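You operate a simulated robot arm through the tools that you are given. There is no shell and no other tool. Be economical: measure what you need, move in short steps, check, and stop when the job is done.

You run a simulated two-armed robot. Do the job below in one go: nothing can be reset, and whatever is moved stays where it is left.

## Task
Pick up the blue foam post from the top of the grey bench with one hand, pass it to the other hand and put it on the flat top of the test console.

Only the result counts: the job must be done as asked and must still hold three seconds after the hand-in. Knocking over, shifting, dropping, spilling or breaking anything else fails it.

## Robot
Two 7-joint arms with two-finger parallel grippers on one trunk, on a base that drives. Base frame: it is fixed to the floor where the robot stands at the start and does not move with it; the origin is under the middle of the robot, x ahead of it, y to its left, z up; the surface under the hand at the start is at about z = 80. Readings come in cm, rad, newtons and seconds.
The left shoulder is at the start at [8, 13.1, 94.7], the right one opposite. With the tool pointing down near the work surface each hand reaches from about 40 to 86 cm from the robot's upright axis, wherever it stands, measured 20 degrees to its own side. Places, roughly: flat top of the test console (23x17 cm) [108, -154, 80]. Payload 1.57 kg a hand.
The tool frame of a hand sits at the grasp point between the pads (the TCP): z along the fingers, y along the line on which they close. The tips reach 3 cm beyond it. Largest opening 11 cm; finger width 2.4, thickness 1.2; the body of the gripper, 4.8 by 11.2 cm, starts 7.8 cm behind the TCP.
Orientation is that of the tool frame in the base frame, as a unit quaternion [x, y, z, w]. With the fingers straight down and closing along the base's y, the tool's x points along the base's -x, its y along +y and its z along -z.

## Interface
- The arms move only by the tool servo_tool. It takes "left_plan", "right_plan" or both (then of equal length, played together; a hand with none holds still); each is a list of rows, each a list of 7 numbers: the opening, from 0 (shut) to 1 (fully open), then the shift along the tool's x, y, z in cm, then the turn, a rotation vector about the tool's x, y, z in rad. In form: [[fingers, x, y, z, ax, ay, az], ...]. A call has 1 to 10 rows; each row is the pose to reach, as a shift and turn from the pose commanded when the call began, along the tool's axes at that moment. A row lasts 0.2 s, in which the tool goes at most 5 cm and 0.15 rad; a call with a longer step from one row to the next is refused whole, and so is a gripper value outside its range. Where a pose cannot be reached the arm comes as near as it can. A force on the tool above 40 N (or 10 N above the force at the start of the call, whichever is more), or a blocked arm, ends the call early, and 0.2 s more pass. The fingers move at their own pace (about 10.8 cm/s each) and stop on an object; they squeeze with about 43 N. The grip force told is the motor's: it shows also when the fingers shut on nothing. Time passes only in rows, and 0.2 s behind the last, so rows that repeat a pose let the fingers close. It gives the time, the measured TCP pose, the force on the tool (base axes), the opening and the grip force at its end, in the units of the frame above (readings bear some noise), with the torque about the TCP (base axes, N m) and any sound that the robot's microphone picked up, and new pictures: "pictures" is both (left out), scene, wrist or none (wrist: the cameras of the hands that moved).
- Cameras (640 x 400 px; columns grow to the right, rows downward): "scene" is now at [-4.73, -0.1, 144.17]; the picture's right is [-0.01, -1.00, 0.00], its down [-0.35, 0.00, -0.94] and it looks along [0.94, -0.01, -0.35] (base axes); focal length 296 px, centre (320, 200). "left" rides on the left gripper at [7, -1.6, -14.1] in its tool frame; the picture's right is [0.23, 0.97, 0.00], its down [-0.86, 0.20, -0.48] and it looks along [-0.47, 0.11, 0.88] (tool axes); focal length 222 px, centre (320, 200). "right" rides on the right gripper at [7, 1.6, -14.1] in its tool frame; the picture's right is [-0.23, 0.97, 0.00], its down [-0.86, -0.20, -0.48] and it looks along [-0.47, -0.11, 0.88] (tool axes); focal length 222 px, centre (320, 200). There is no depth. A picture from a camera that has moved, and an enlarged one, comes with that camera's place and axes in the base frame and with its lens.
- base_move(legs): drives the robot by 1 to 6 legs, each [ahead, left, turn to the left] in cm, cm and rad, along the robot's own axes; the way and the turn of a leg run together, so that a leg with both is an arc; at most 150 cm and 3.142 rad a leg. The arms and the cameras ride along, it lands a little off, and it stops where it bumps. It gives what a move gives, and a new picture of the scene camera.
- pan_tilt(pan, tilt): turns the head with the scene camera to pan (to the left, within 1.902 rad either way) and tilt (down, from -0.506 to 1.204), counted from straight ahead of the robot. It gives what a move gives, and a new picture of the scene camera.
- enlarge(camera, box): a new picture of the part [left, top, right, bottom] of that camera's present view, enlarged. The clock stands still meanwhile.
- sign_off(): hands the job in; it is judged then, once.

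Work in short steps. Places have to be worked out from the pictures, the camera data and where the tool is seen: move nearer, look again, correct. Check each grasp and each placing, and mend what went wrong. You have 120 turns and 260 pictures in all, those below and enlarged ones among them. Open the grippers and draw the arms clear of the work before you hand the job in, unless the task says otherwise; then end with one line.

The tools are called after "Request:" by a JSON object that holds its "fn" and its "kwargs". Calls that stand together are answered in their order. servo_tool: Moves the arms, as the interface text tells. Its arguments: {"type":"object","properties":{"left_plan":{"type":"array","items":{"type":"array","items":{"type":"number"}}},"right_plan":{"type":"array","items":{"type":"array","items":{"type":"number"}}},"pictures":{"type":"string","enum":["both","scene","wrist","none"]}},"required":[]} The other tools are called the same way: base_move (legs) drives the base; pan_tilt (pan, tilt) turns the head that bears the scene camera; enlarge (camera, box) takes an enlarged picture of a part of a camera's view; sign_off () hands the job in.

At the start:

```text
clock: 0.0
left_eef_pos: [57.17, 20.33, 108.67]
left_orientation: [0.0, 1.0, 0.0, 0.0]
left_ft_force: [-0.2, 0.9, 0.7]
left_ft_torque: [0.03, 0.0, 0.0]
left_width: 10.97
left_grip_force: 0.0
right_eef_pos: [56.41, -17.71, 117.11]
right_orientation: [-0.001, 1.0, 0.001, 0.0]
right_ft_force: [-0.2, 0.8, -0.5]
right_ft_torque: [0.02, 0.0, 0.03]
right_width: 10.99
right_grip_force: 0.0
robot x, y, heading: [0.17, -0.13, -0.001]
head pan, tilt: [-0.009, 0.36]
```

scene: 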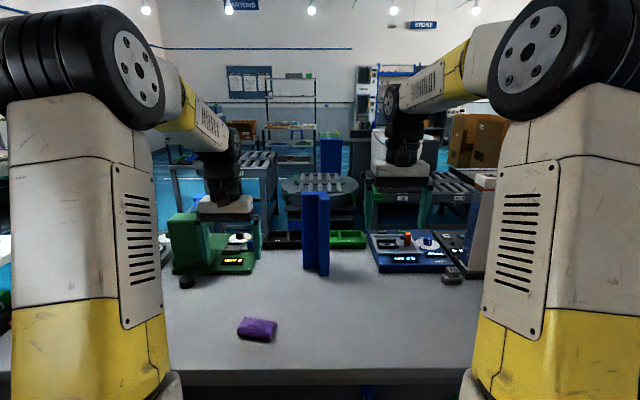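
right: 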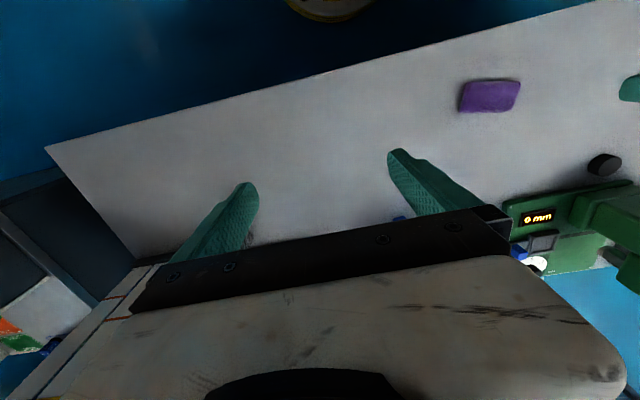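
left: 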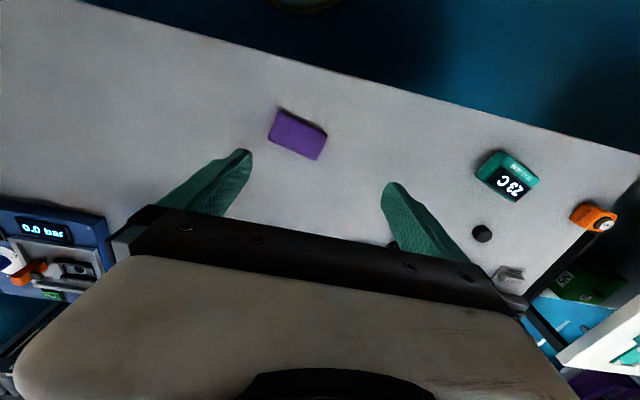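

The blue post appears to stand near image column 316, in the middle of the bench. I enlarge it to measure, and look toward the console on the right.

Request:
{"fn": "enlarge", "kwargs": {"camera": "scene", "box": [220, 160, 420, 300]}}

Request:
{"fn": "pan_tilt", "kwargs": {"pan": -0.95, "tilt": 0.36}}

```text
2.86 times, centred on (320, 230) of scene
camera zoom: at [-4.73, -0.1, 144.17], right [-0.01, -1.0, 0.0], down [-0.35, 0.0, -0.94], along [0.94, -0.01, -0.35], focal length 847 px, centre (320, 114)
```

zoom: 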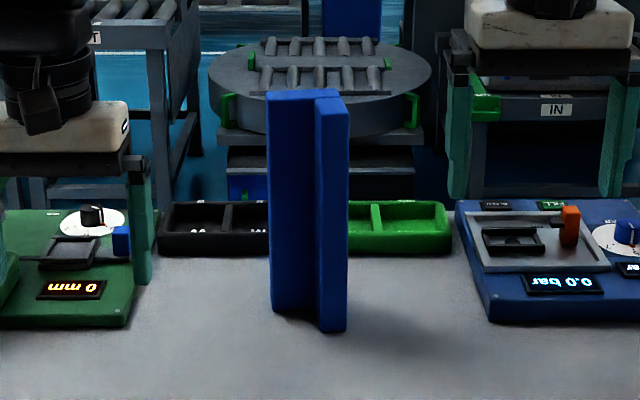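

```text
clock: 1.2
left_eef_pos: [57.23, 20.3, 108.81]
left_orientation: [0.001, 1.0, 0.0, 0.0]
left_ft_force: [-0.8, 0.0, -0.2]
left_ft_torque: [0.02, -0.04, 0.0]
left_width: 11.0
left_grip_force: 0.0
right_eef_pos: [56.31, -17.73, 117.07]
right_orientation: [0.0, 1.0, 0.0, 0.0]
right_ft_force: [0.7, -0.1, -0.6]
right_ft_torque: [0.01, -0.03, 0.0]
right_width: 10.99
right_grip_force: 0.1
robot x, y, heading: [-0.5, 0.27, -0.002]
head pan, tilt: [-0.949, 0.36]
camera scene: at [-8.61, -7.57, 144.18], right [-0.81, -0.58, 0.0], down [-0.21, 0.29, -0.94], along [0.55, -0.76, -0.35], focal length 296 px, centre (320, 200)
```

scene: 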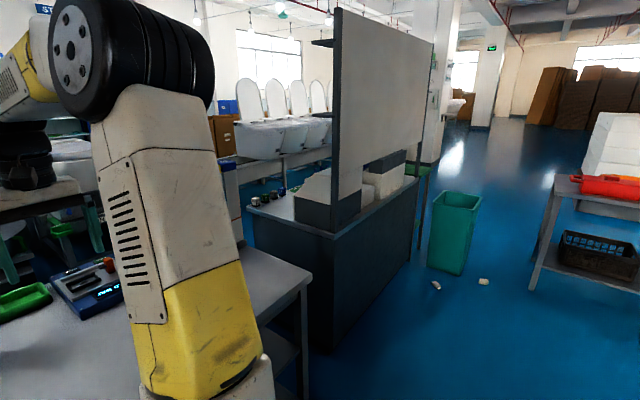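

The console should project near (306,190), on the cabinet with the tall panel. I enlarge that area.

Request:
{"fn": "enlarge", "kwargs": {"camera": "scene", "box": [220, 120, 440, 260]}}

```text
2.86 times, centred on (330, 190) of scene
camera zoom: at [-8.61, -7.57, 144.18], right [-0.81, -0.58, 0.0], down [-0.21, 0.29, -0.94], along [0.55, -0.76, -0.35], focal length 847 px, centre (291, 229)
```

zoom: 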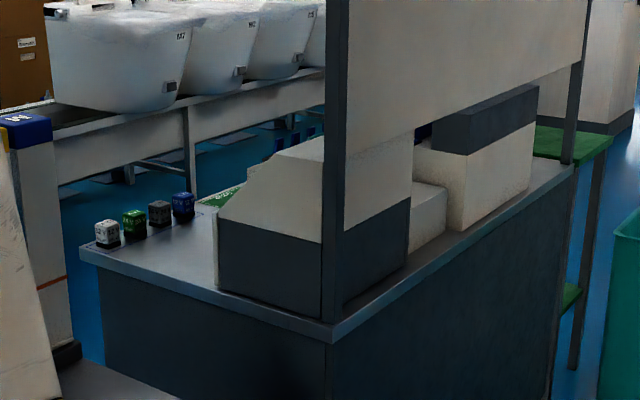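

The console box stands on a cabinet whose open side faces +y. I'll grip the post horizontally with the right hand, then hand it over to the left from above. First I turn the head back and pitch the right hand forward, well short of the post (about x 83–92, y ±5, top z about 111).

Request:
{"fn": "pan_tilt", "kwargs": {"pan": 0, "tilt": 0.5}}

Request:
{"fn": "servo_tool", "kwargs": {"right_plan": [[1, -1, 0, 0.5, 0, -0.14, 0], [1, -2, 0, 1, 0, -0.28, 0], [1, -3, 0, 1.5, 0, -0.42, 0], [1, -4, 0, 2, 0, -0.56, 0], [1, -5, 0, 2.5, 0, -0.7, 0], [1, -6, 0, 3, 0, -0.84, 0], [1, -7, 0, 3.5, 0, -0.98, 0], [1, -8, 0, 4, 0, -1.12, 0], [1, -9, 0, 4.5, 0, -1.26, 0], [1, -10, 0, 5, 0, -1.4, 0]]}}

```text
clock: 2.5
left_eef_pos: [57.22, 20.22, 108.82]
left_orientation: [0.0, 1.0, -0.001, 0.0]
left_ft_force: [0.6, 0.6, 0.4]
left_ft_torque: [-0.01, 0.0, 0.0]
left_width: 11.01
left_grip_force: 0.0
right_eef_pos: [56.3, -17.64, 117.1]
right_orientation: [0.0, 1.0, 0.0, -0.001]
right_ft_force: [-0.3, -0.3, 0.3]
right_ft_torque: [-0.01, 0.0, -0.02]
right_width: 10.98
right_grip_force: 0.0
robot x, y, heading: [-0.04, -0.23, 0.005]
head pan, tilt: [0.0, 0.499]
camera scene: at [-4.93, -0.02, 142.89], right [0.0, -1.0, 0.0], down [-0.48, 0.0, -0.88], along [0.88, 0.0, -0.48], focal length 296 px, centre (320, 200)
```

scene: 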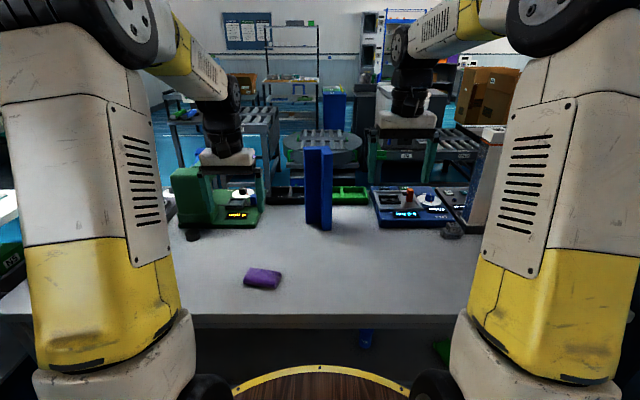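

```text
clock: 4.9
left_eef_pos: [57.1, 20.37, 108.66]
left_orientation: [-0.001, 1.0, 0.0, 0.0]
left_ft_force: [-0.8, 0.8, -0.2]
left_ft_torque: [-0.07, -0.01, 0.0]
left_width: 10.98
left_grip_force: 0.0
right_eef_pos: [65.32, -7.94, 100.19]
right_orientation: [-0.136, 0.817, -0.025, 0.56]
right_ft_force: [-0.7, 0.6, 0.1]
right_ft_torque: [0.02, 0.01, -0.05]
right_width: 11.01
right_grip_force: 0.1
right hand out of reach, approached as far as the arm can: row 7, 8, 9
robot x, y, heading: [0.01, -0.18, -0.002]
head pan, tilt: [0.0, 0.499]
stopped in row 10 (right hand): the arm was blocked; the commanded pose is now the measured one
camera scene: at [-4.92, 0.06, 142.89], right [0.0, -1.0, 0.0], down [-0.48, 0.0, -0.88], along [0.88, 0.0, -0.48], focal length 296 px, centre (320, 200)
camera right: at [49.49, -9.72, 98.77], right [-0.11, 0.99, 0.02], down [-0.12, -0.03, 0.99], along [0.99, 0.11, 0.12], focal length 222 px, centre (320, 200)
```

scene: 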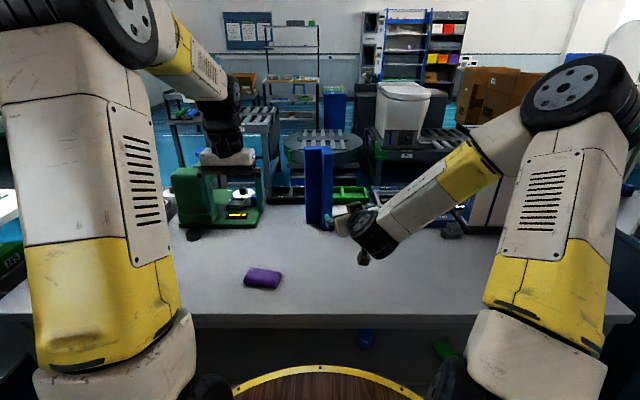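
right: 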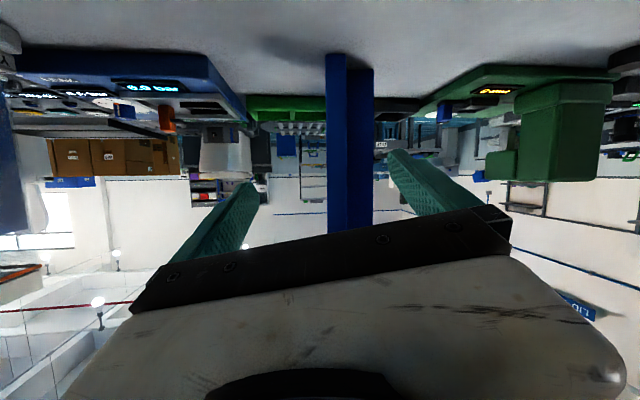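

The right hand was blocked while folding too close in; it now points about 22° down. From the wrist view the post is L-shaped: one slab at y≈-4.3..-1 with its front at x≈87, the other spanning y up to 5 at x≈91.5. I move forward to a pre-grasp at about (76,-2.6,97) and level the hand on the way.

Request:
{"fn": "servo_tool", "kwargs": {"right_plan": [[1, -0.7, 1.2, 3.9, 0, 0, 0], [1, -1.4, 2.4, 7.8, 0.03, -0.07, 0.045], [1, -2, 3.64, 11.64, 0.07, -0.16, 0.1], [1, -2, 3.64, 11.64, 0.11, -0.26, 0.16], [1, -2, 3.64, 11.64, 0.157, -0.367, 0.229], [1, -2, 3.64, 11.64, 0.157, -0.367, 0.229]]}}

```text
clock: 6.3
left_eef_pos: [57.14, 20.23, 108.79]
left_orientation: [0.0, 1.0, -0.001, 0.001]
left_ft_force: [0.5, -1.0, 0.5]
left_ft_torque: [-0.02, 0.01, 0.02]
left_width: 10.97
left_grip_force: 0.1
right_eef_pos: [71.49, -5.18, 98.35]
right_orientation: [-0.116, 0.804, -0.022, 0.583]
right_ft_force: [-0.5, -0.3, -0.2]
right_ft_torque: [0.01, 0.0, 0.01]
right_width: 11.01
right_grip_force: 0.0
right hand out of reach, approached as far as the arm can: row 2, 3, 4, 5, 6
robot x, y, heading: [0.02, 0.01, 0.002]
head pan, tilt: [0.0, 0.499]
camera scene: at [-4.93, -0.01, 142.89], right [0.0, -1.0, 0.0], down [-0.48, 0.0, -0.88], along [0.88, 0.0, -0.48], focal length 296 px, centre (320, 200)
camera right: at [55.83, -6.38, 96.15], right [-0.09, 0.99, 0.05], down [-0.17, -0.06, 0.98], along [0.98, 0.08, 0.17], focal length 222 px, centre (320, 200)
```

scene: 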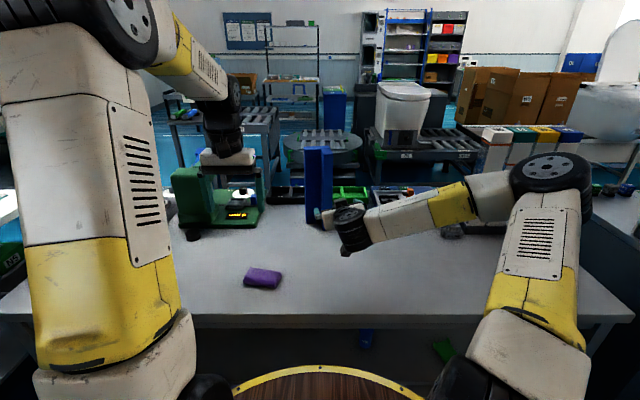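
right: 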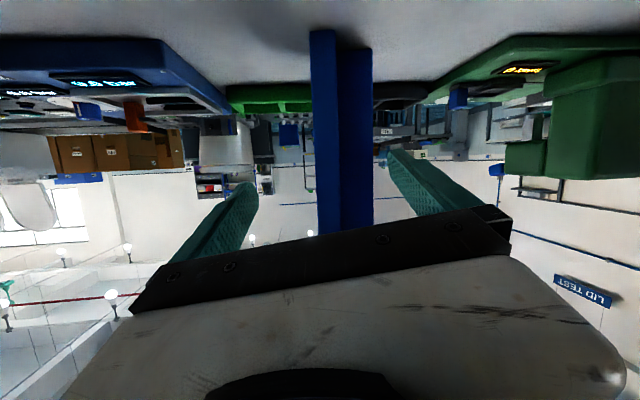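

The arm is too folded to level the hand here. I back the base 14 cm so that the arm can extend, then level the hand with more reach.

Request:
{"fn": "base_move", "kwargs": {"legs": [[-14, 0, 0]]}}

Request:
{"fn": "servo_tool", "kwargs": {"right_plan": [[1, -1.4, 1.1, 3.7, 0, 0, 0], [1, -2.8, 2.2, 7.4, 0, 0, 0], [1, -4.2, 3.2, 11, 0, 0, 0]]}}

```text
clock: 7.6
left_eef_pos: [43.26, 20.27, 108.84]
left_orientation: [0.0, 1.0, 0.0, -0.001]
left_ft_force: [-1.1, 0.1, 0.6]
left_ft_torque: [0.01, -0.01, 0.0]
left_width: 10.97
left_grip_force: 0.1
right_eef_pos: [57.57, -5.25, 98.31]
right_orientation: [-0.115, 0.804, -0.022, 0.583]
right_ft_force: [-0.5, 0.3, -0.6]
right_ft_torque: [-0.01, 0.01, 0.0]
right_width: 11.04
right_grip_force: 0.0
robot x, y, heading: [-13.57, 0.09, -0.001]
head pan, tilt: [0.0, 0.499]
camera scene: at [-18.77, 0.0, 142.89], right [0.0, -1.0, 0.0], down [-0.48, 0.0, -0.88], along [0.88, 0.0, -0.48], focal length 296 px, centre (320, 200)
```

scene: 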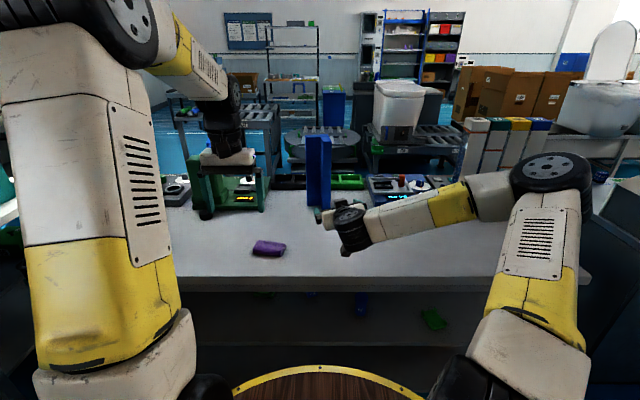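

```text
clock: 8.4
left_eef_pos: [43.37, 20.21, 108.83]
left_orientation: [0.0, 1.0, 0.0, 0.0]
left_ft_force: [-0.3, -0.4, 0.4]
left_ft_torque: [0.01, -0.03, -0.01]
left_width: 10.99
left_grip_force: 0.1
right_eef_pos: [68.74, -0.21, 97.98]
right_orientation: [-0.114, 0.805, -0.023, 0.582]
right_ft_force: [0.6, -1.1, 0.4]
right_ft_torque: [-0.01, -0.01, 0.02]
right_width: 11.0
right_grip_force: 0.1
robot x, y, heading: [-13.85, -0.04, 0.001]
head pan, tilt: [0.0, 0.499]
camera scene: at [-18.81, -0.02, 142.89], right [0.0, -1.0, 0.0], down [-0.48, 0.0, -0.88], along [0.88, 0.0, -0.48], focal length 296 px, centre (320, 200)
camera right: at [53.02, -1.39, 95.82], right [-0.09, 1.0, 0.05], down [-0.17, -0.06, 0.98], along [0.98, 0.08, 0.17], focal length 222 px, centre (320, 200)
```

scene: 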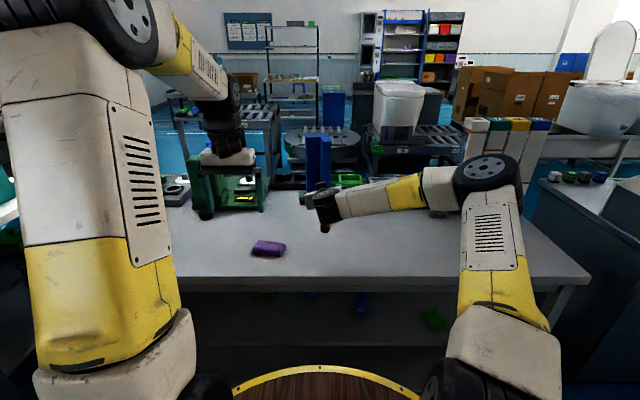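
right: 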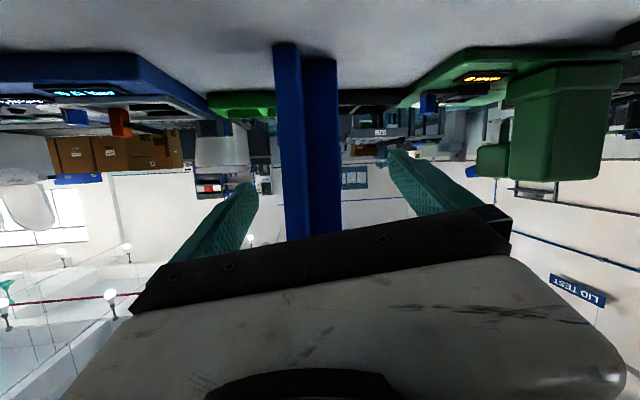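

Extending works at this distance. Now I level the hand and centre it on the near slab at y≈-2.5.

Request:
{"fn": "servo_tool", "kwargs": {"right_plan": [[1, 0.2, -0.9, 1, 0.043, -0.106, 0.065], [1, 0.4, -1.8, 2, 0.087, -0.212, 0.13], [1, 0.55, -2.64, 2.92, 0.13, -0.318, 0.195], [1, 0.55, -2.64, 2.92, 0.13, -0.318, 0.195]]}}

```text
clock: 9.4
left_eef_pos: [43.45, 20.25, 108.79]
left_orientation: [0.0, 1.0, 0.0, 0.0]
left_ft_force: [-0.3, 0.1, 0.9]
left_ft_torque: [0.02, -0.03, -0.01]
left_width: 10.99
left_grip_force: 0.0
right_eef_pos: [69.25, -0.66, 97.97]
right_orientation: [-0.097, 0.79, -0.018, 0.605]
right_ft_force: [0.3, 0.5, 0.2]
right_ft_torque: [-0.02, -0.02, -0.01]
right_width: 10.99
right_grip_force: 0.0
right hand out of reach, approached as far as the arm can: row 1, 2, 3, 4
robot x, y, heading: [-13.83, -0.05, 0.005]
head pan, tilt: [0.0, 0.499]
camera scene: at [-18.78, 0.01, 142.89], right [0.0, -1.0, 0.0], down [-0.48, 0.0, -0.88], along [0.88, 0.0, -0.48], focal length 296 px, centre (320, 200)
camera right: at [53.67, -1.38, 94.87], right [-0.07, 0.99, 0.07], down [-0.22, -0.09, 0.97], along [0.97, 0.05, 0.23], focal length 222 px, centre (320, 200)
```

scene: 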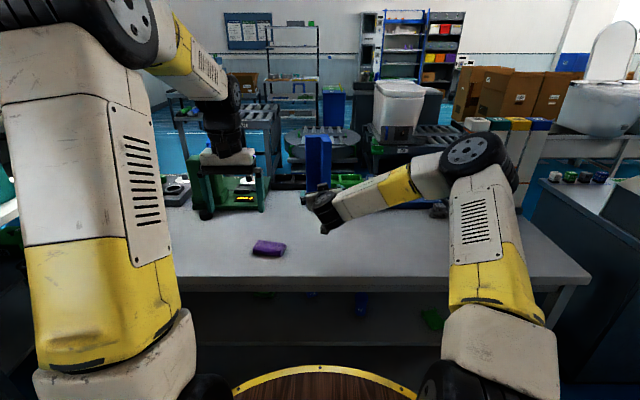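
right: 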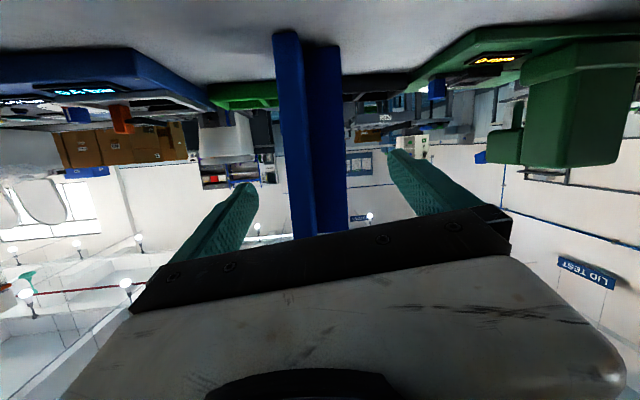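

Pitch seems limited to about 15° down, which is fine for a grasp. I only take out the roll and centre in y.

Request:
{"fn": "servo_tool", "kwargs": {"right_plan": [[1, 0, -0.9, 0.7, 0, 0, 0.07], [1, 0, -1.8, 1.5, 0, 0, 0.15], [1, 0, -1.8, 3, 0, 0, 0.15]]}}

```text
clock: 10.2
left_eef_pos: [43.34, 20.24, 108.71]
left_orientation: [0.0, 1.0, 0.001, 0.0]
left_ft_force: [-0.5, 1.3, 0.3]
left_ft_torque: [0.01, -0.05, 0.01]
left_width: 11.01
left_grip_force: 0.0
right_eef_pos: [72.71, -3.15, 98.38]
right_orientation: [-0.036, 0.795, 0.027, 0.604]
right_ft_force: [-1.1, -0.1, 0.2]
right_ft_torque: [0.01, -0.02, 0.02]
right_width: 11.01
right_grip_force: 0.0
right hand out of reach, approached as far as the arm can: row 2, 3
robot x, y, heading: [-13.71, 0.09, -0.007]
head pan, tilt: [0.0, 0.499]
camera scene: at [-18.79, -0.01, 142.89], right [0.0, -1.0, 0.0], down [-0.48, 0.0, -0.88], along [0.88, 0.0, -0.48], focal length 296 px, centre (320, 200)
camera right: at [57.15, -2.85, 95.58], right [-0.03, 0.98, 0.22], down [-0.21, -0.22, 0.95], along [0.98, -0.02, 0.21], focal length 222 px, centre (320, 200)
```

scene: 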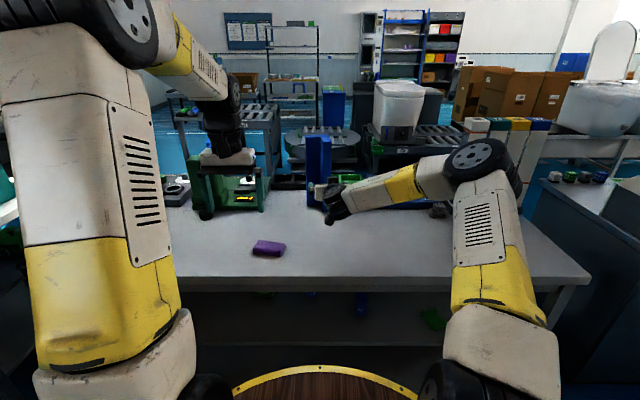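
right: 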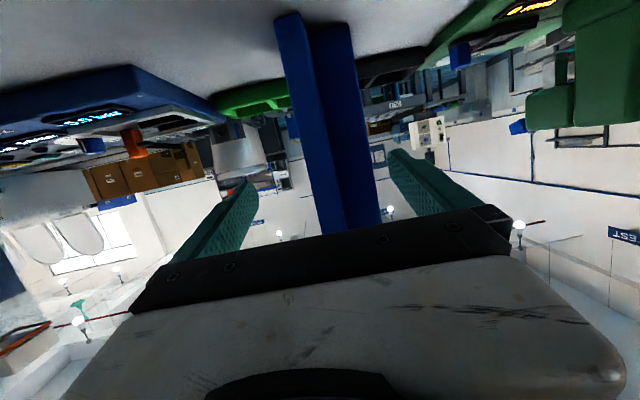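

Roll is now gone, with the hand at (72.7,-3.2,98.4) and the slab front at x≈86.6, y≈-2.55. I approach most of the way and check.

Request:
{"fn": "servo_tool", "kwargs": {"right_plan": [[1, -0.6, -0.2, 3.5, 0, 0, 0], [1, -1.2, -0.4, 7, 0, 0, 0], [1, -1.75, -0.5, 10, 0, 0, 0]]}}

```text
clock: 11.0
left_eef_pos: [43.44, 20.2, 108.76]
left_orientation: [0.0, 1.0, 0.001, 0.0]
left_ft_force: [-0.4, -0.4, -0.2]
left_ft_torque: [0.02, 0.02, 0.03]
left_width: 10.99
left_grip_force: 0.1
right_eef_pos: [82.8, -2.52, 97.4]
right_orientation: [-0.037, 0.795, 0.027, 0.605]
right_ft_force: [-0.4, -0.6, 0.6]
right_ft_torque: [0.01, 0.02, 0.01]
right_width: 10.99
right_grip_force: 0.1
robot x, y, heading: [-14.21, 0.35, -0.001]
head pan, tilt: [0.0, 0.499]
camera scene: at [-18.8, -0.01, 142.89], right [0.0, -1.0, 0.0], down [-0.48, 0.0, -0.88], along [0.88, 0.0, -0.48], focal length 296 px, centre (320, 200)
camera right: at [67.17, -2.37, 94.46], right [-0.03, 0.98, 0.22], down [-0.21, -0.22, 0.95], along [0.98, -0.02, 0.22], focal length 222 px, centre (320, 200)
```

scene: 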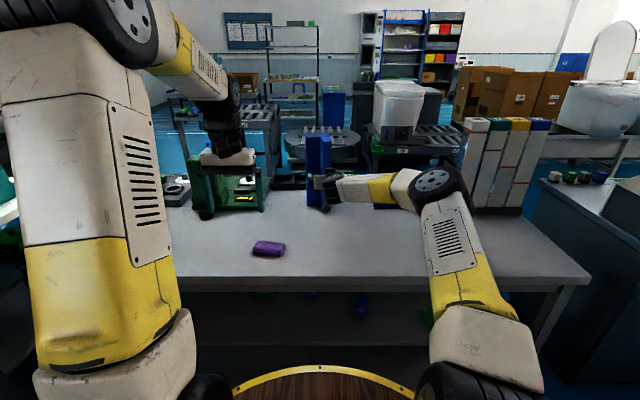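
right: 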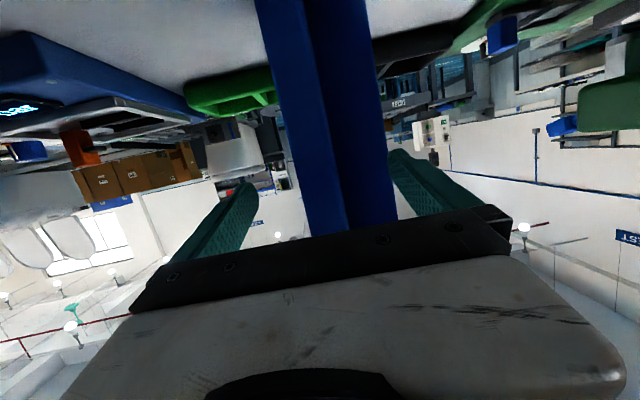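

Slab is centred between the fingers; I advance the last 4 cm.

Request:
{"fn": "servo_tool", "kwargs": {"right_plan": [[1, -0.4, -0.2, 2.1, 0, 0, 0], [1, -0.8, -0.3, 4.2, 0, 0, 0], [1, -0.8, -0.3, 4.2, 0, 0, 0]]}}

Request:
{"fn": "enlarge", "kwargs": {"camera": "scene", "box": [280, 120, 400, 220]}}

```text
clock: 11.8
left_eef_pos: [43.43, 20.16, 108.69]
left_orientation: [0.0, 1.0, 0.001, -0.001]
left_ft_force: [-0.4, 0.0, -0.9]
left_ft_torque: [-0.04, 0.01, -0.01]
left_width: 11.03
left_grip_force: 0.0
right_eef_pos: [87.11, -2.52, 97.14]
right_orientation: [-0.037, 0.796, 0.027, 0.604]
right_ft_force: [-0.6, 0.5, -0.8]
right_ft_torque: [0.01, 0.02, 0.0]
right_width: 11.0
right_grip_force: 0.1
robot x, y, heading: [-13.84, -0.36, -0.004]
head pan, tilt: [0.0, 0.499]
camera scene: at [-18.78, 0.01, 142.89], right [0.0, -1.0, 0.0], down [-0.48, 0.0, -0.88], along [0.88, 0.0, -0.48], focal length 296 px, centre (320, 200)
camera right: at [71.46, -2.27, 94.19], right [-0.03, 0.98, 0.22], down [-0.21, -0.22, 0.95], along [0.98, -0.02, 0.22], focal length 222 px, centre (320, 200)
```

scene: 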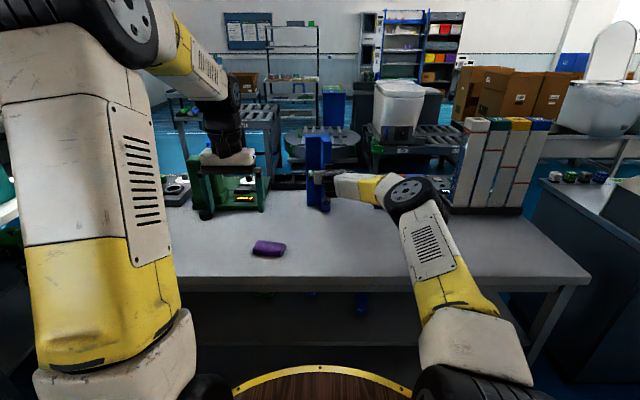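
right: 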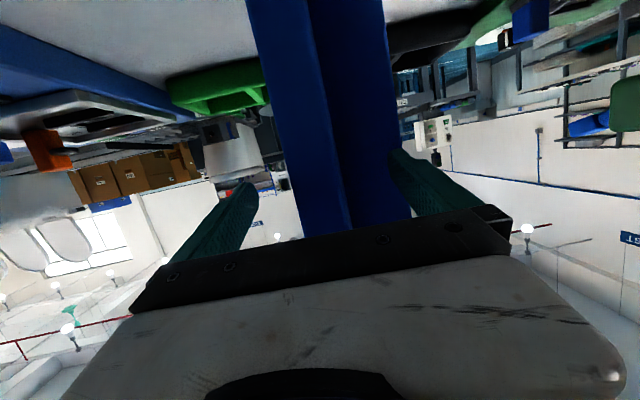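

```text
4.00 times, centred on (340, 170) of scene
camera zoom: at [-18.78, 0.01, 142.89], right [0.0, -1.0, 0.0], down [-0.48, 0.0, -0.88], along [0.88, 0.0, -0.48], focal length 1186 px, centre (240, 320)
```

zoom: 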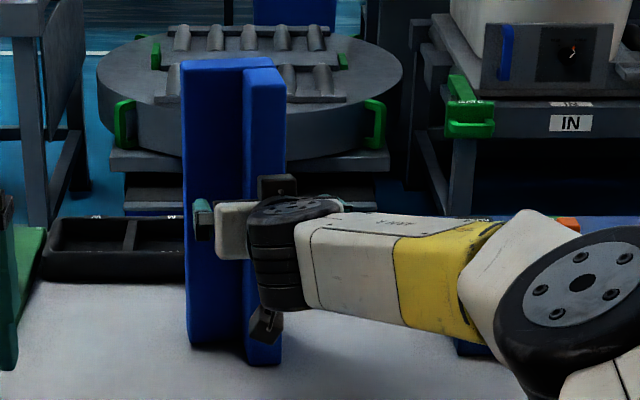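

Fingers straddle the near slab. I close the grip.

Request:
{"fn": "servo_tool", "kwargs": {"right_plan": [[0.5, 0, 0, 0, 0, 0, 0], [0.2, 0, 0, 0, 0, 0, 0], [0, 0, 0, 0, 0, 0, 0], [0, 0, 0, 0, 0, 0, 0]]}}

Request:
{"fn": "enlarge", "kwargs": {"camera": "scene", "box": [280, 120, 400, 220]}}

```text
clock: 12.8
left_eef_pos: [43.41, 20.22, 108.77]
left_orientation: [-0.001, 1.0, -0.001, 0.0]
left_ft_force: [0.2, -0.8, -0.7]
left_ft_torque: [0.01, -0.02, 0.01]
left_width: 11.0
left_grip_force: 0.2
right_eef_pos: [87.07, -2.46, 97.2]
right_orientation: [-0.037, 0.795, 0.027, 0.604]
right_ft_force: [0.4, 0.1, 0.4]
right_ft_torque: [0.0, -0.1, 0.03]
right_width: 3.3
right_grip_force: 41.8
robot x, y, heading: [-13.56, 0.21, -0.006]
head pan, tilt: [0.0, 0.499]
camera scene: at [-18.77, 0.01, 142.89], right [0.0, -1.0, 0.0], down [-0.48, 0.0, -0.88], along [0.88, 0.0, -0.48], focal length 296 px, centre (320, 200)
camera right: at [71.45, -2.26, 94.21], right [-0.03, 0.98, 0.22], down [-0.21, -0.22, 0.95], along [0.98, -0.02, 0.22], focal length 222 px, centre (320, 200)
```

scene: 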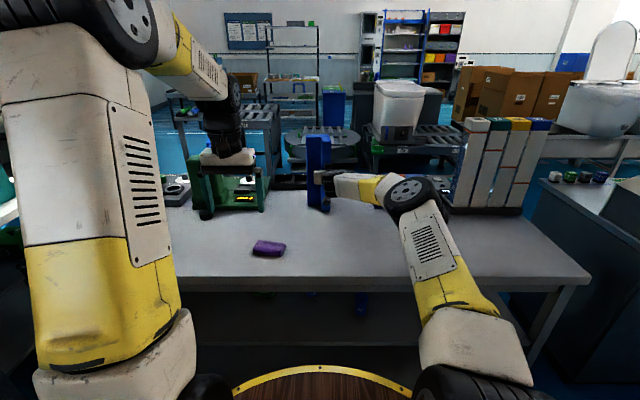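
right: 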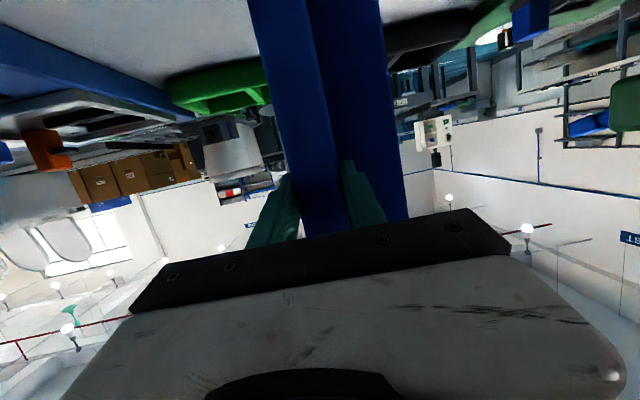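

```text
4.00 times, centred on (340, 170) of scene
camera zoom: at [-18.77, 0.01, 142.89], right [0.0, -1.0, 0.0], down [-0.48, 0.0, -0.88], along [0.88, 0.0, -0.48], focal length 1186 px, centre (240, 320)
```

zoom: 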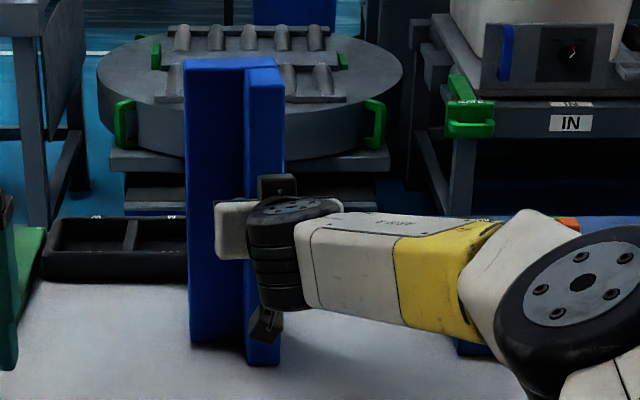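

Grip holds (width 3.3, 42 N). I lift 4 cm and then draw the post back toward the robot.

Request:
{"fn": "servo_tool", "kwargs": {"right_plan": [[0, -1.9, 0, -0.5, 0, 0, 0], [0, -3.85, 0, -1.07, 0, 0, 0], [0, -3.85, 0, -1.07, 0, 0, 0], [0, -2.9, 0.3, -4.5, 0, 0, 0], [0, -1.9, 0.65, -8, 0, 0, 0], [0, -1, 1, -11.4, 0, 0, 0], [0, -0.05, 1.29, -14.8, 0, 0, 0]]}}

```text
clock: 14.4
left_eef_pos: [43.37, 20.32, 108.71]
left_orientation: [0.0, 1.0, 0.0, 0.0]
left_ft_force: [-0.6, 0.7, 0.6]
left_ft_torque: [-0.05, 0.04, -0.02]
left_width: 11.01
left_grip_force: 0.1
right_eef_pos: [72.81, -2.69, 101.14]
right_orientation: [-0.037, 0.795, 0.027, 0.605]
right_ft_force: [0.5, -0.1, -1.2]
right_ft_torque: [0.01, -0.03, -0.01]
right_width: 3.3
right_grip_force: 41.4
robot x, y, heading: [-14.23, 0.37, -0.0]
head pan, tilt: [0.0, 0.499]
camera scene: at [-18.75, 0.02, 142.89], right [0.0, -1.0, 0.0], down [-0.48, 0.0, -0.88], along [0.88, 0.0, -0.48], focal length 296 px, centre (320, 200)
camera right: at [57.15, -2.4, 98.19], right [-0.03, 0.98, 0.22], down [-0.21, -0.22, 0.95], along [0.98, -0.02, 0.22], focal length 222 px, centre (320, 200)
```

scene: 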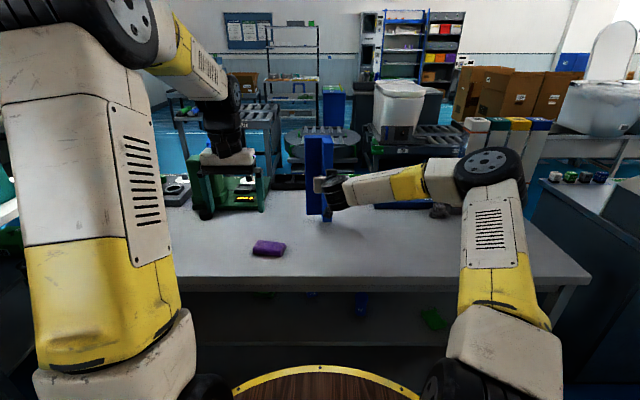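
right: 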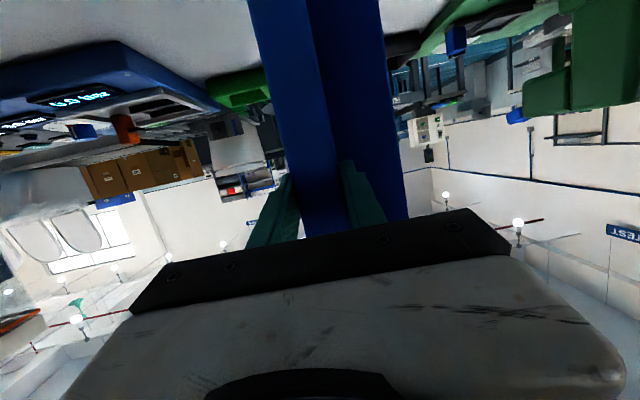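

The post is held steady. I bring the left hand up and over, pitched 30° forward, toward a point above the top of the near slab (about (68,-2.7,120)), first stopping short at y≈6.

Request:
{"fn": "servo_tool", "kwargs": {"left_plan": [[1, -2.5, -1, -3, 0, -0.07, 0], [1, -5, -2.5, -6, 0, -0.14, 0], [1, -8, -4, -9, 0, -0.21, 0], [1, -11, -6, -12, 0, -0.28, 0], [1, -14, -8, -13, 0, -0.35, 0], [1, -17, -10, -13, 0, -0.42, 0], [1, -20, -12, -13, 0, -0.49, 0], [1, -22, -14, -13, 0, -0.524, 0], [1, -22, -14, -13, 0, -0.524, 0]]}}

```text
clock: 16.4
left_eef_pos: [65.32, 6.17, 121.7]
left_orientation: [0.0, 0.966, 0.0, 0.259]
left_ft_force: [-0.8, 1.1, 1.0]
left_ft_torque: [0.05, 0.02, 0.02]
left_width: 10.97
left_grip_force: 0.0
right_eef_pos: [72.78, -2.64, 101.09]
right_orientation: [-0.037, 0.795, 0.027, 0.605]
right_ft_force: [0.0, 0.2, -0.2]
right_ft_torque: [-0.04, 0.0, 0.01]
right_width: 3.33
right_grip_force: 40.7
robot x, y, heading: [-14.05, -0.05, -0.0]
head pan, tilt: [0.0, 0.499]
camera scene: at [-18.77, 0.0, 142.89], right [0.0, -1.0, 0.0], down [-0.48, 0.0, -0.88], along [0.88, 0.0, -0.48], focal length 296 px, centre (320, 200)
camera left: at [52.32, 4.56, 130.51], right [-0.2, 0.97, -0.11], down [0.5, 0.2, 0.84], along [0.84, 0.11, -0.53], focal length 222 px, centre (320, 200)
```

scene: 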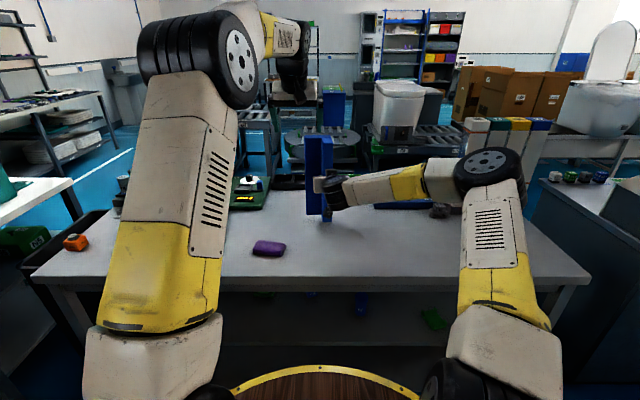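
left: 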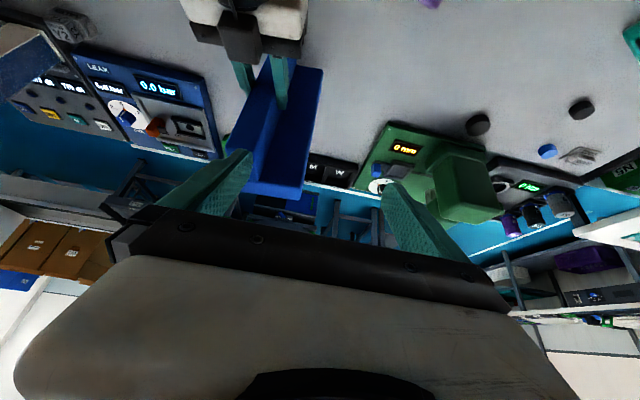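

The pose is exact. I enlarge the left view to locate the post's top.

Request:
{"fn": "enlarge", "kwargs": {"camera": "left", "box": [180, 40, 380, 220]}}

```text
2.22 times, centred on (280, 130) of left
camera zoom: at [52.32, 4.56, 130.51], right [-0.2, 0.97, -0.11], down [0.5, 0.2, 0.84], along [0.84, 0.11, -0.53], focal length 494 px, centre (409, 356)
```

zoom: 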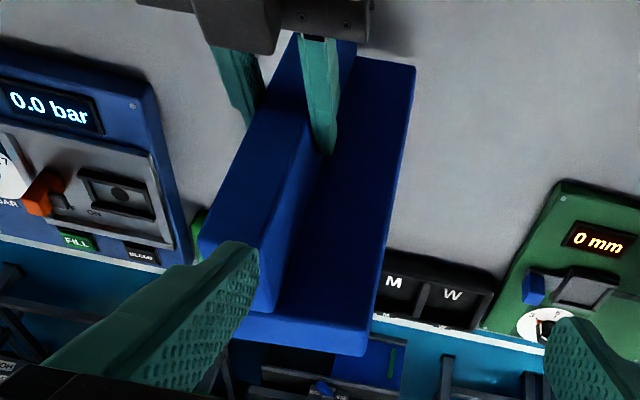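

Post top near slab: y −3.9…−0.85, x 72…76.7, matching the estimate. I align the left hand above it in y, then check before descending.

Request:
{"fn": "servo_tool", "kwargs": {"left_plan": [[1, -0.5, -3, 0.9, 0, 0, 0], [1, -1, -6, 1.8, 0, 0, 0], [1, -1.5, -8.6, 2.6, 0, 0, 0], [1, -1.5, -8.6, 2.6, 0, 0, 0]]}}

```text
clock: 17.4
left_eef_pos: [68.0, -2.37, 120.47]
left_orientation: [0.001, 0.966, 0.0, 0.259]
left_ft_force: [-0.5, -0.5, 0.0]
left_ft_torque: [-0.03, 0.0, -0.01]
left_width: 11.02
left_grip_force: 0.1
right_eef_pos: [72.82, -2.69, 101.19]
right_orientation: [-0.036, 0.795, 0.026, 0.605]
right_ft_force: [0.1, -0.4, -0.3]
right_ft_torque: [0.01, -0.01, -0.02]
right_width: 3.29
right_grip_force: 40.6
robot x, y, heading: [-13.95, 0.27, 0.001]
head pan, tilt: [0.0, 0.499]
camera scene: at [-18.77, 0.0, 142.89], right [0.0, -1.0, 0.0], down [-0.48, 0.0, -0.88], along [0.88, 0.0, -0.48], focal length 296 px, centre (320, 200)
camera left: at [54.95, -4.03, 129.18], right [-0.2, 0.97, -0.11], down [0.5, 0.2, 0.84], along [0.84, 0.11, -0.53], focal length 222 px, centre (320, 200)
```

scene: 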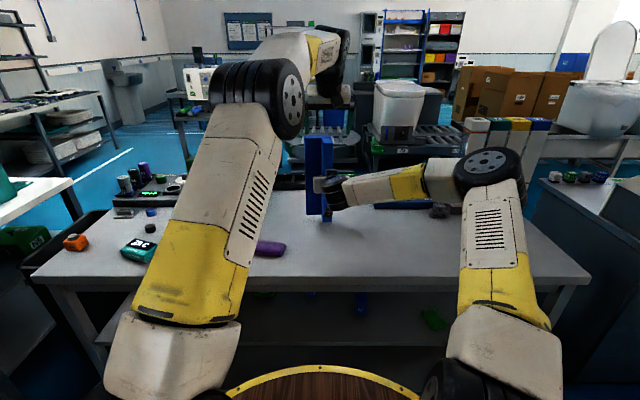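
left: 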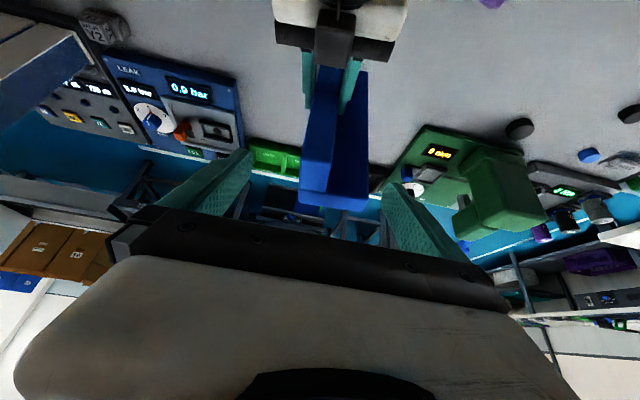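

The slab is centred between the left fingers. I advance along the fingers by about 10.5 cm.

Request:
{"fn": "servo_tool", "kwargs": {"left_plan": [[1, 0, 0, 3.5, 0, 0, 0], [1, 0, 0, 7, 0, 0, 0], [1, 0, 0, 10.4, 0, 0, 0], [1, 0, 0, 10.4, 0, 0, 0]]}}

Request:
{"fn": "enlarge", "kwargs": {"camera": "scene", "box": [260, 80, 420, 230]}}

```text
clock: 18.4
left_eef_pos: [73.42, -2.57, 111.3]
left_orientation: [0.0, 0.966, 0.0, 0.258]
left_ft_force: [0.2, 0.1, -0.1]
left_ft_torque: [-0.01, -0.02, -0.02]
left_width: 11.01
left_grip_force: 0.0
right_eef_pos: [72.63, -2.85, 101.17]
right_orientation: [-0.037, 0.795, 0.027, 0.605]
right_ft_force: [-0.2, -0.2, 0.1]
right_ft_torque: [-0.03, 0.04, 0.0]
right_width: 3.3
right_grip_force: 41.0
robot x, y, heading: [-14.3, 0.62, -0.004]
head pan, tilt: [0.0, 0.499]
camera scene: at [-18.77, 0.0, 142.89], right [0.0, -1.0, 0.0], down [-0.48, 0.0, -0.88], along [0.88, 0.0, -0.48], focal length 296 px, centre (320, 200)
camera left: at [60.24, -4.2, 120.13], right [-0.2, 0.97, -0.11], down [0.5, 0.2, 0.84], along [0.84, 0.11, -0.53], focal length 222 px, centre (320, 200)
```

scene: 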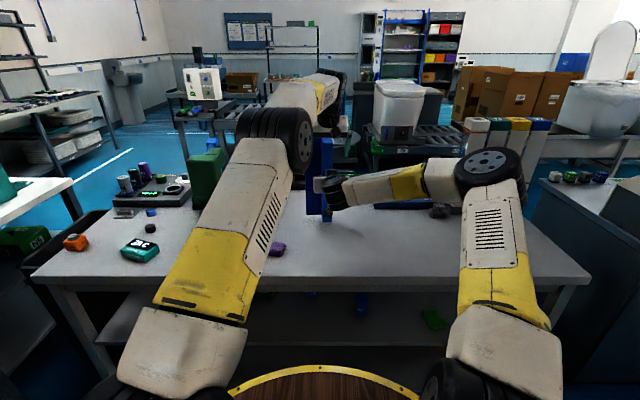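
left: 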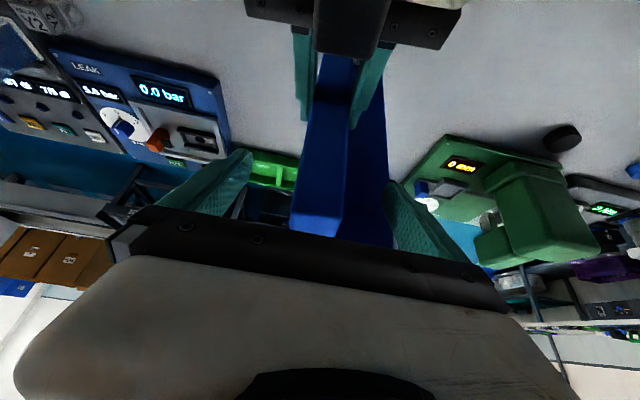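

```text
2.67 times, centred on (340, 155) of scene
camera zoom: at [-18.77, 0.0, 142.89], right [0.0, -1.0, 0.0], down [-0.48, 0.0, -0.88], along [0.88, 0.0, -0.48], focal length 790 px, centre (267, 320)
```

zoom: 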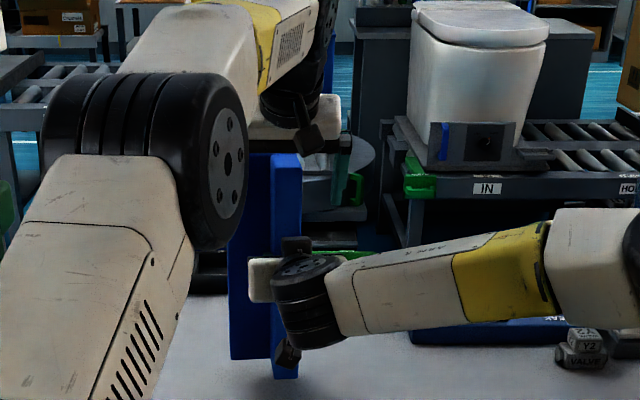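

The left fingers straddle the slab's top without contact. I close the left hand.

Request:
{"fn": "servo_tool", "kwargs": {"left_plan": [[0.5, 0, 0, 0, 0, 0, 0], [0.2, 0, 0, 0, 0, 0, 0], [0, 0, 0, 0, 0, 0, 0], [0, 0, 0, 0, 0, 0, 0]], "pictures": "wrist"}}

```text
clock: 19.4
left_eef_pos: [73.21, -2.53, 111.34]
left_orientation: [0.001, 0.966, 0.0, 0.259]
left_ft_force: [0.4, -2.7, -0.5]
left_ft_torque: [0.54, 0.08, 1.16]
left_width: 3.51
left_grip_force: 42.8
right_eef_pos: [72.78, -2.69, 101.1]
right_orientation: [-0.037, 0.795, 0.027, 0.605]
right_ft_force: [0.6, 1.4, -1.2]
right_ft_torque: [-0.71, -0.06, -1.16]
right_width: 3.32
right_grip_force: 40.7
robot x, y, heading: [-13.97, 0.14, -0.002]
head pan, tilt: [0.0, 0.499]
camera left: at [60.22, -4.22, 120.15], right [-0.2, 0.97, -0.11], down [0.5, 0.2, 0.84], along [0.84, 0.11, -0.53], focal length 222 px, centre (320, 200)
```

left: 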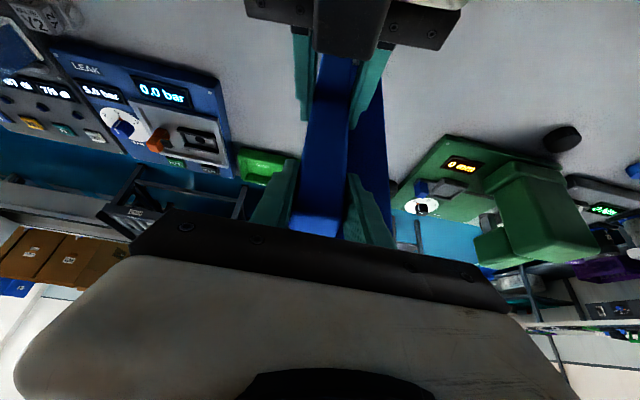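

Both hands hold it. I open the right hand, then draw it straight back.

Request:
{"fn": "servo_tool", "kwargs": {"right_plan": [[0.5, 0, 0, 0, 0, 0, 0], [1, 0, 0, 0, 0, 0, 0], [1, 0, 0, 0, 0, 0, 0], [1, 0, 0, 0, 0, 0, 0], [1, 0, 0, -3, 0, 0, 0], [1, 0, 0, -6, 0, 0, 0], [1, 0, 0, -9, 0, 0, 0]]}}

```text
clock: 21.0
left_eef_pos: [73.33, -2.52, 111.32]
left_orientation: [0.0, 0.966, 0.0, 0.259]
left_ft_force: [0.8, -0.6, -0.8]
left_ft_torque: [-0.06, 0.01, 0.0]
left_width: 3.31
left_grip_force: 40.8
right_eef_pos: [64.08, -3.41, 103.43]
right_orientation: [-0.036, 0.795, 0.026, 0.606]
right_ft_force: [0.1, -0.3, 0.1]
right_ft_torque: [0.0, -0.02, 0.0]
right_width: 11.01
right_grip_force: 0.0
robot x, y, heading: [-13.68, 0.08, -0.001]
head pan, tilt: [0.0, 0.499]
camera scene: at [-18.74, 0.0, 142.89], right [0.0, -1.0, 0.0], down [-0.48, 0.0, -0.88], along [0.88, 0.0, -0.48], focal length 296 px, centre (320, 200)
camera right: at [48.62, -3.02, 100.57], right [-0.03, 0.98, 0.22], down [-0.21, -0.22, 0.95], along [0.98, -0.02, 0.22], focal length 222 px, centre (320, 200)
```

scene: 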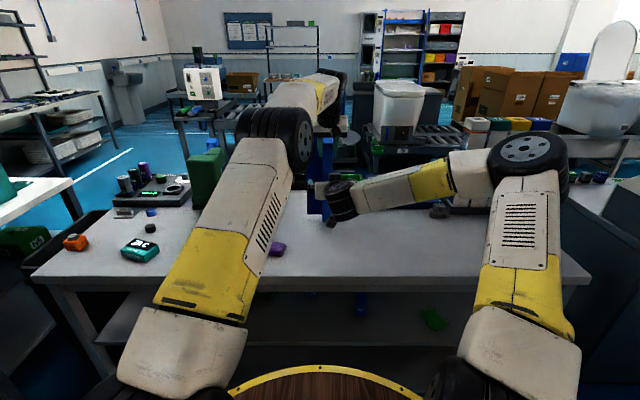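
right: 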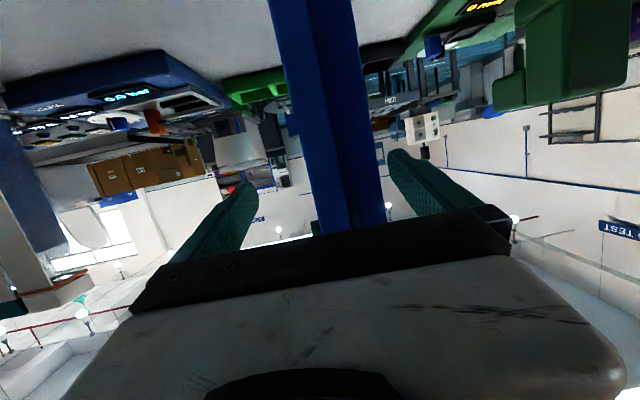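

The left hand now holds the post alone (width 3.31). I retract the right hand to its side with the fingers down.

Request:
{"fn": "servo_tool", "kwargs": {"right_plan": [[1, -0.5, -3, -2, 0, 0, 0], [1, -1, -6, -4, 0, 0.13, 0], [1, -2, -9, -6, 0, 0.27, 0], [1, -3.5, -12, -8, 0, 0.41, 0], [1, -5, -14, -9.5, 0, 0.55, 0], [1, -6.5, -16, -10.4, 0, 0.69, 0], [1, -8, -17, -10.4, 0, 0.83, 0], [1, -9.5, -17, -10.4, 0, 0.97, 0], [1, -9.5, -17, -10.4, 0, 1.11, 0], [1, -9.5, -17, -10.4, 0, 1.25, 0]], "left_plan": [[0, -1, 0, -1.5, 0, 0, 0], [0, -2, 0, -3, 0, 0, 0], [0, -3, 0, -4.5, 0, 0, 0], [0, -3, 0, -6, 0, 0, 0], [0, -3, 0, -6, 0, 0, 0], [0, -3, 0, -6, 0, 0, 0], [0, -3, 0, -6, 0, 0, 0], [0, -3, 0, -6, 0, 0, 0], [0, -3, 0, -6, 0, 0, 0], [0, -3, 0, -6, 0, 0, 0]], "pictures": "scene"}}

```text
clock: 23.2
left_eef_pos: [72.12, -2.34, 117.74]
left_orientation: [0.001, 0.966, 0.0, 0.259]
left_ft_force: [-1.4, 0.8, 0.0]
left_ft_torque: [-0.03, -0.01, 0.03]
left_width: 3.33
left_grip_force: 41.6
left hand out of reach, approached as far as the arm can: row 3, 4, 5, 6, 7, 8, 9, 10
right_eef_pos: [58.0, -20.85, 115.48]
right_orientation: [-0.047, 0.999, 0.001, 0.024]
right_ft_force: [0.0, -0.2, 0.6]
right_ft_torque: [0.02, -0.03, -0.02]
right_width: 11.0
right_grip_force: 0.0
robot x, y, heading: [-13.82, 0.07, -0.003]
head pan, tilt: [0.0, 0.499]
camera scene: at [-18.81, -0.02, 142.89], right [0.0, -1.0, 0.0], down [-0.48, 0.0, -0.88], along [0.88, 0.0, -0.48], focal length 296 px, centre (320, 200)
```

scene: 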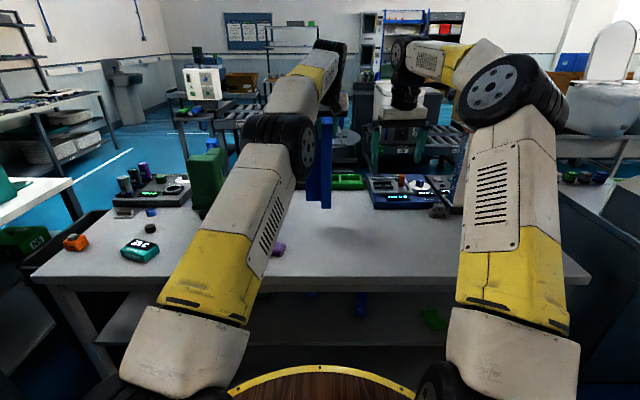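

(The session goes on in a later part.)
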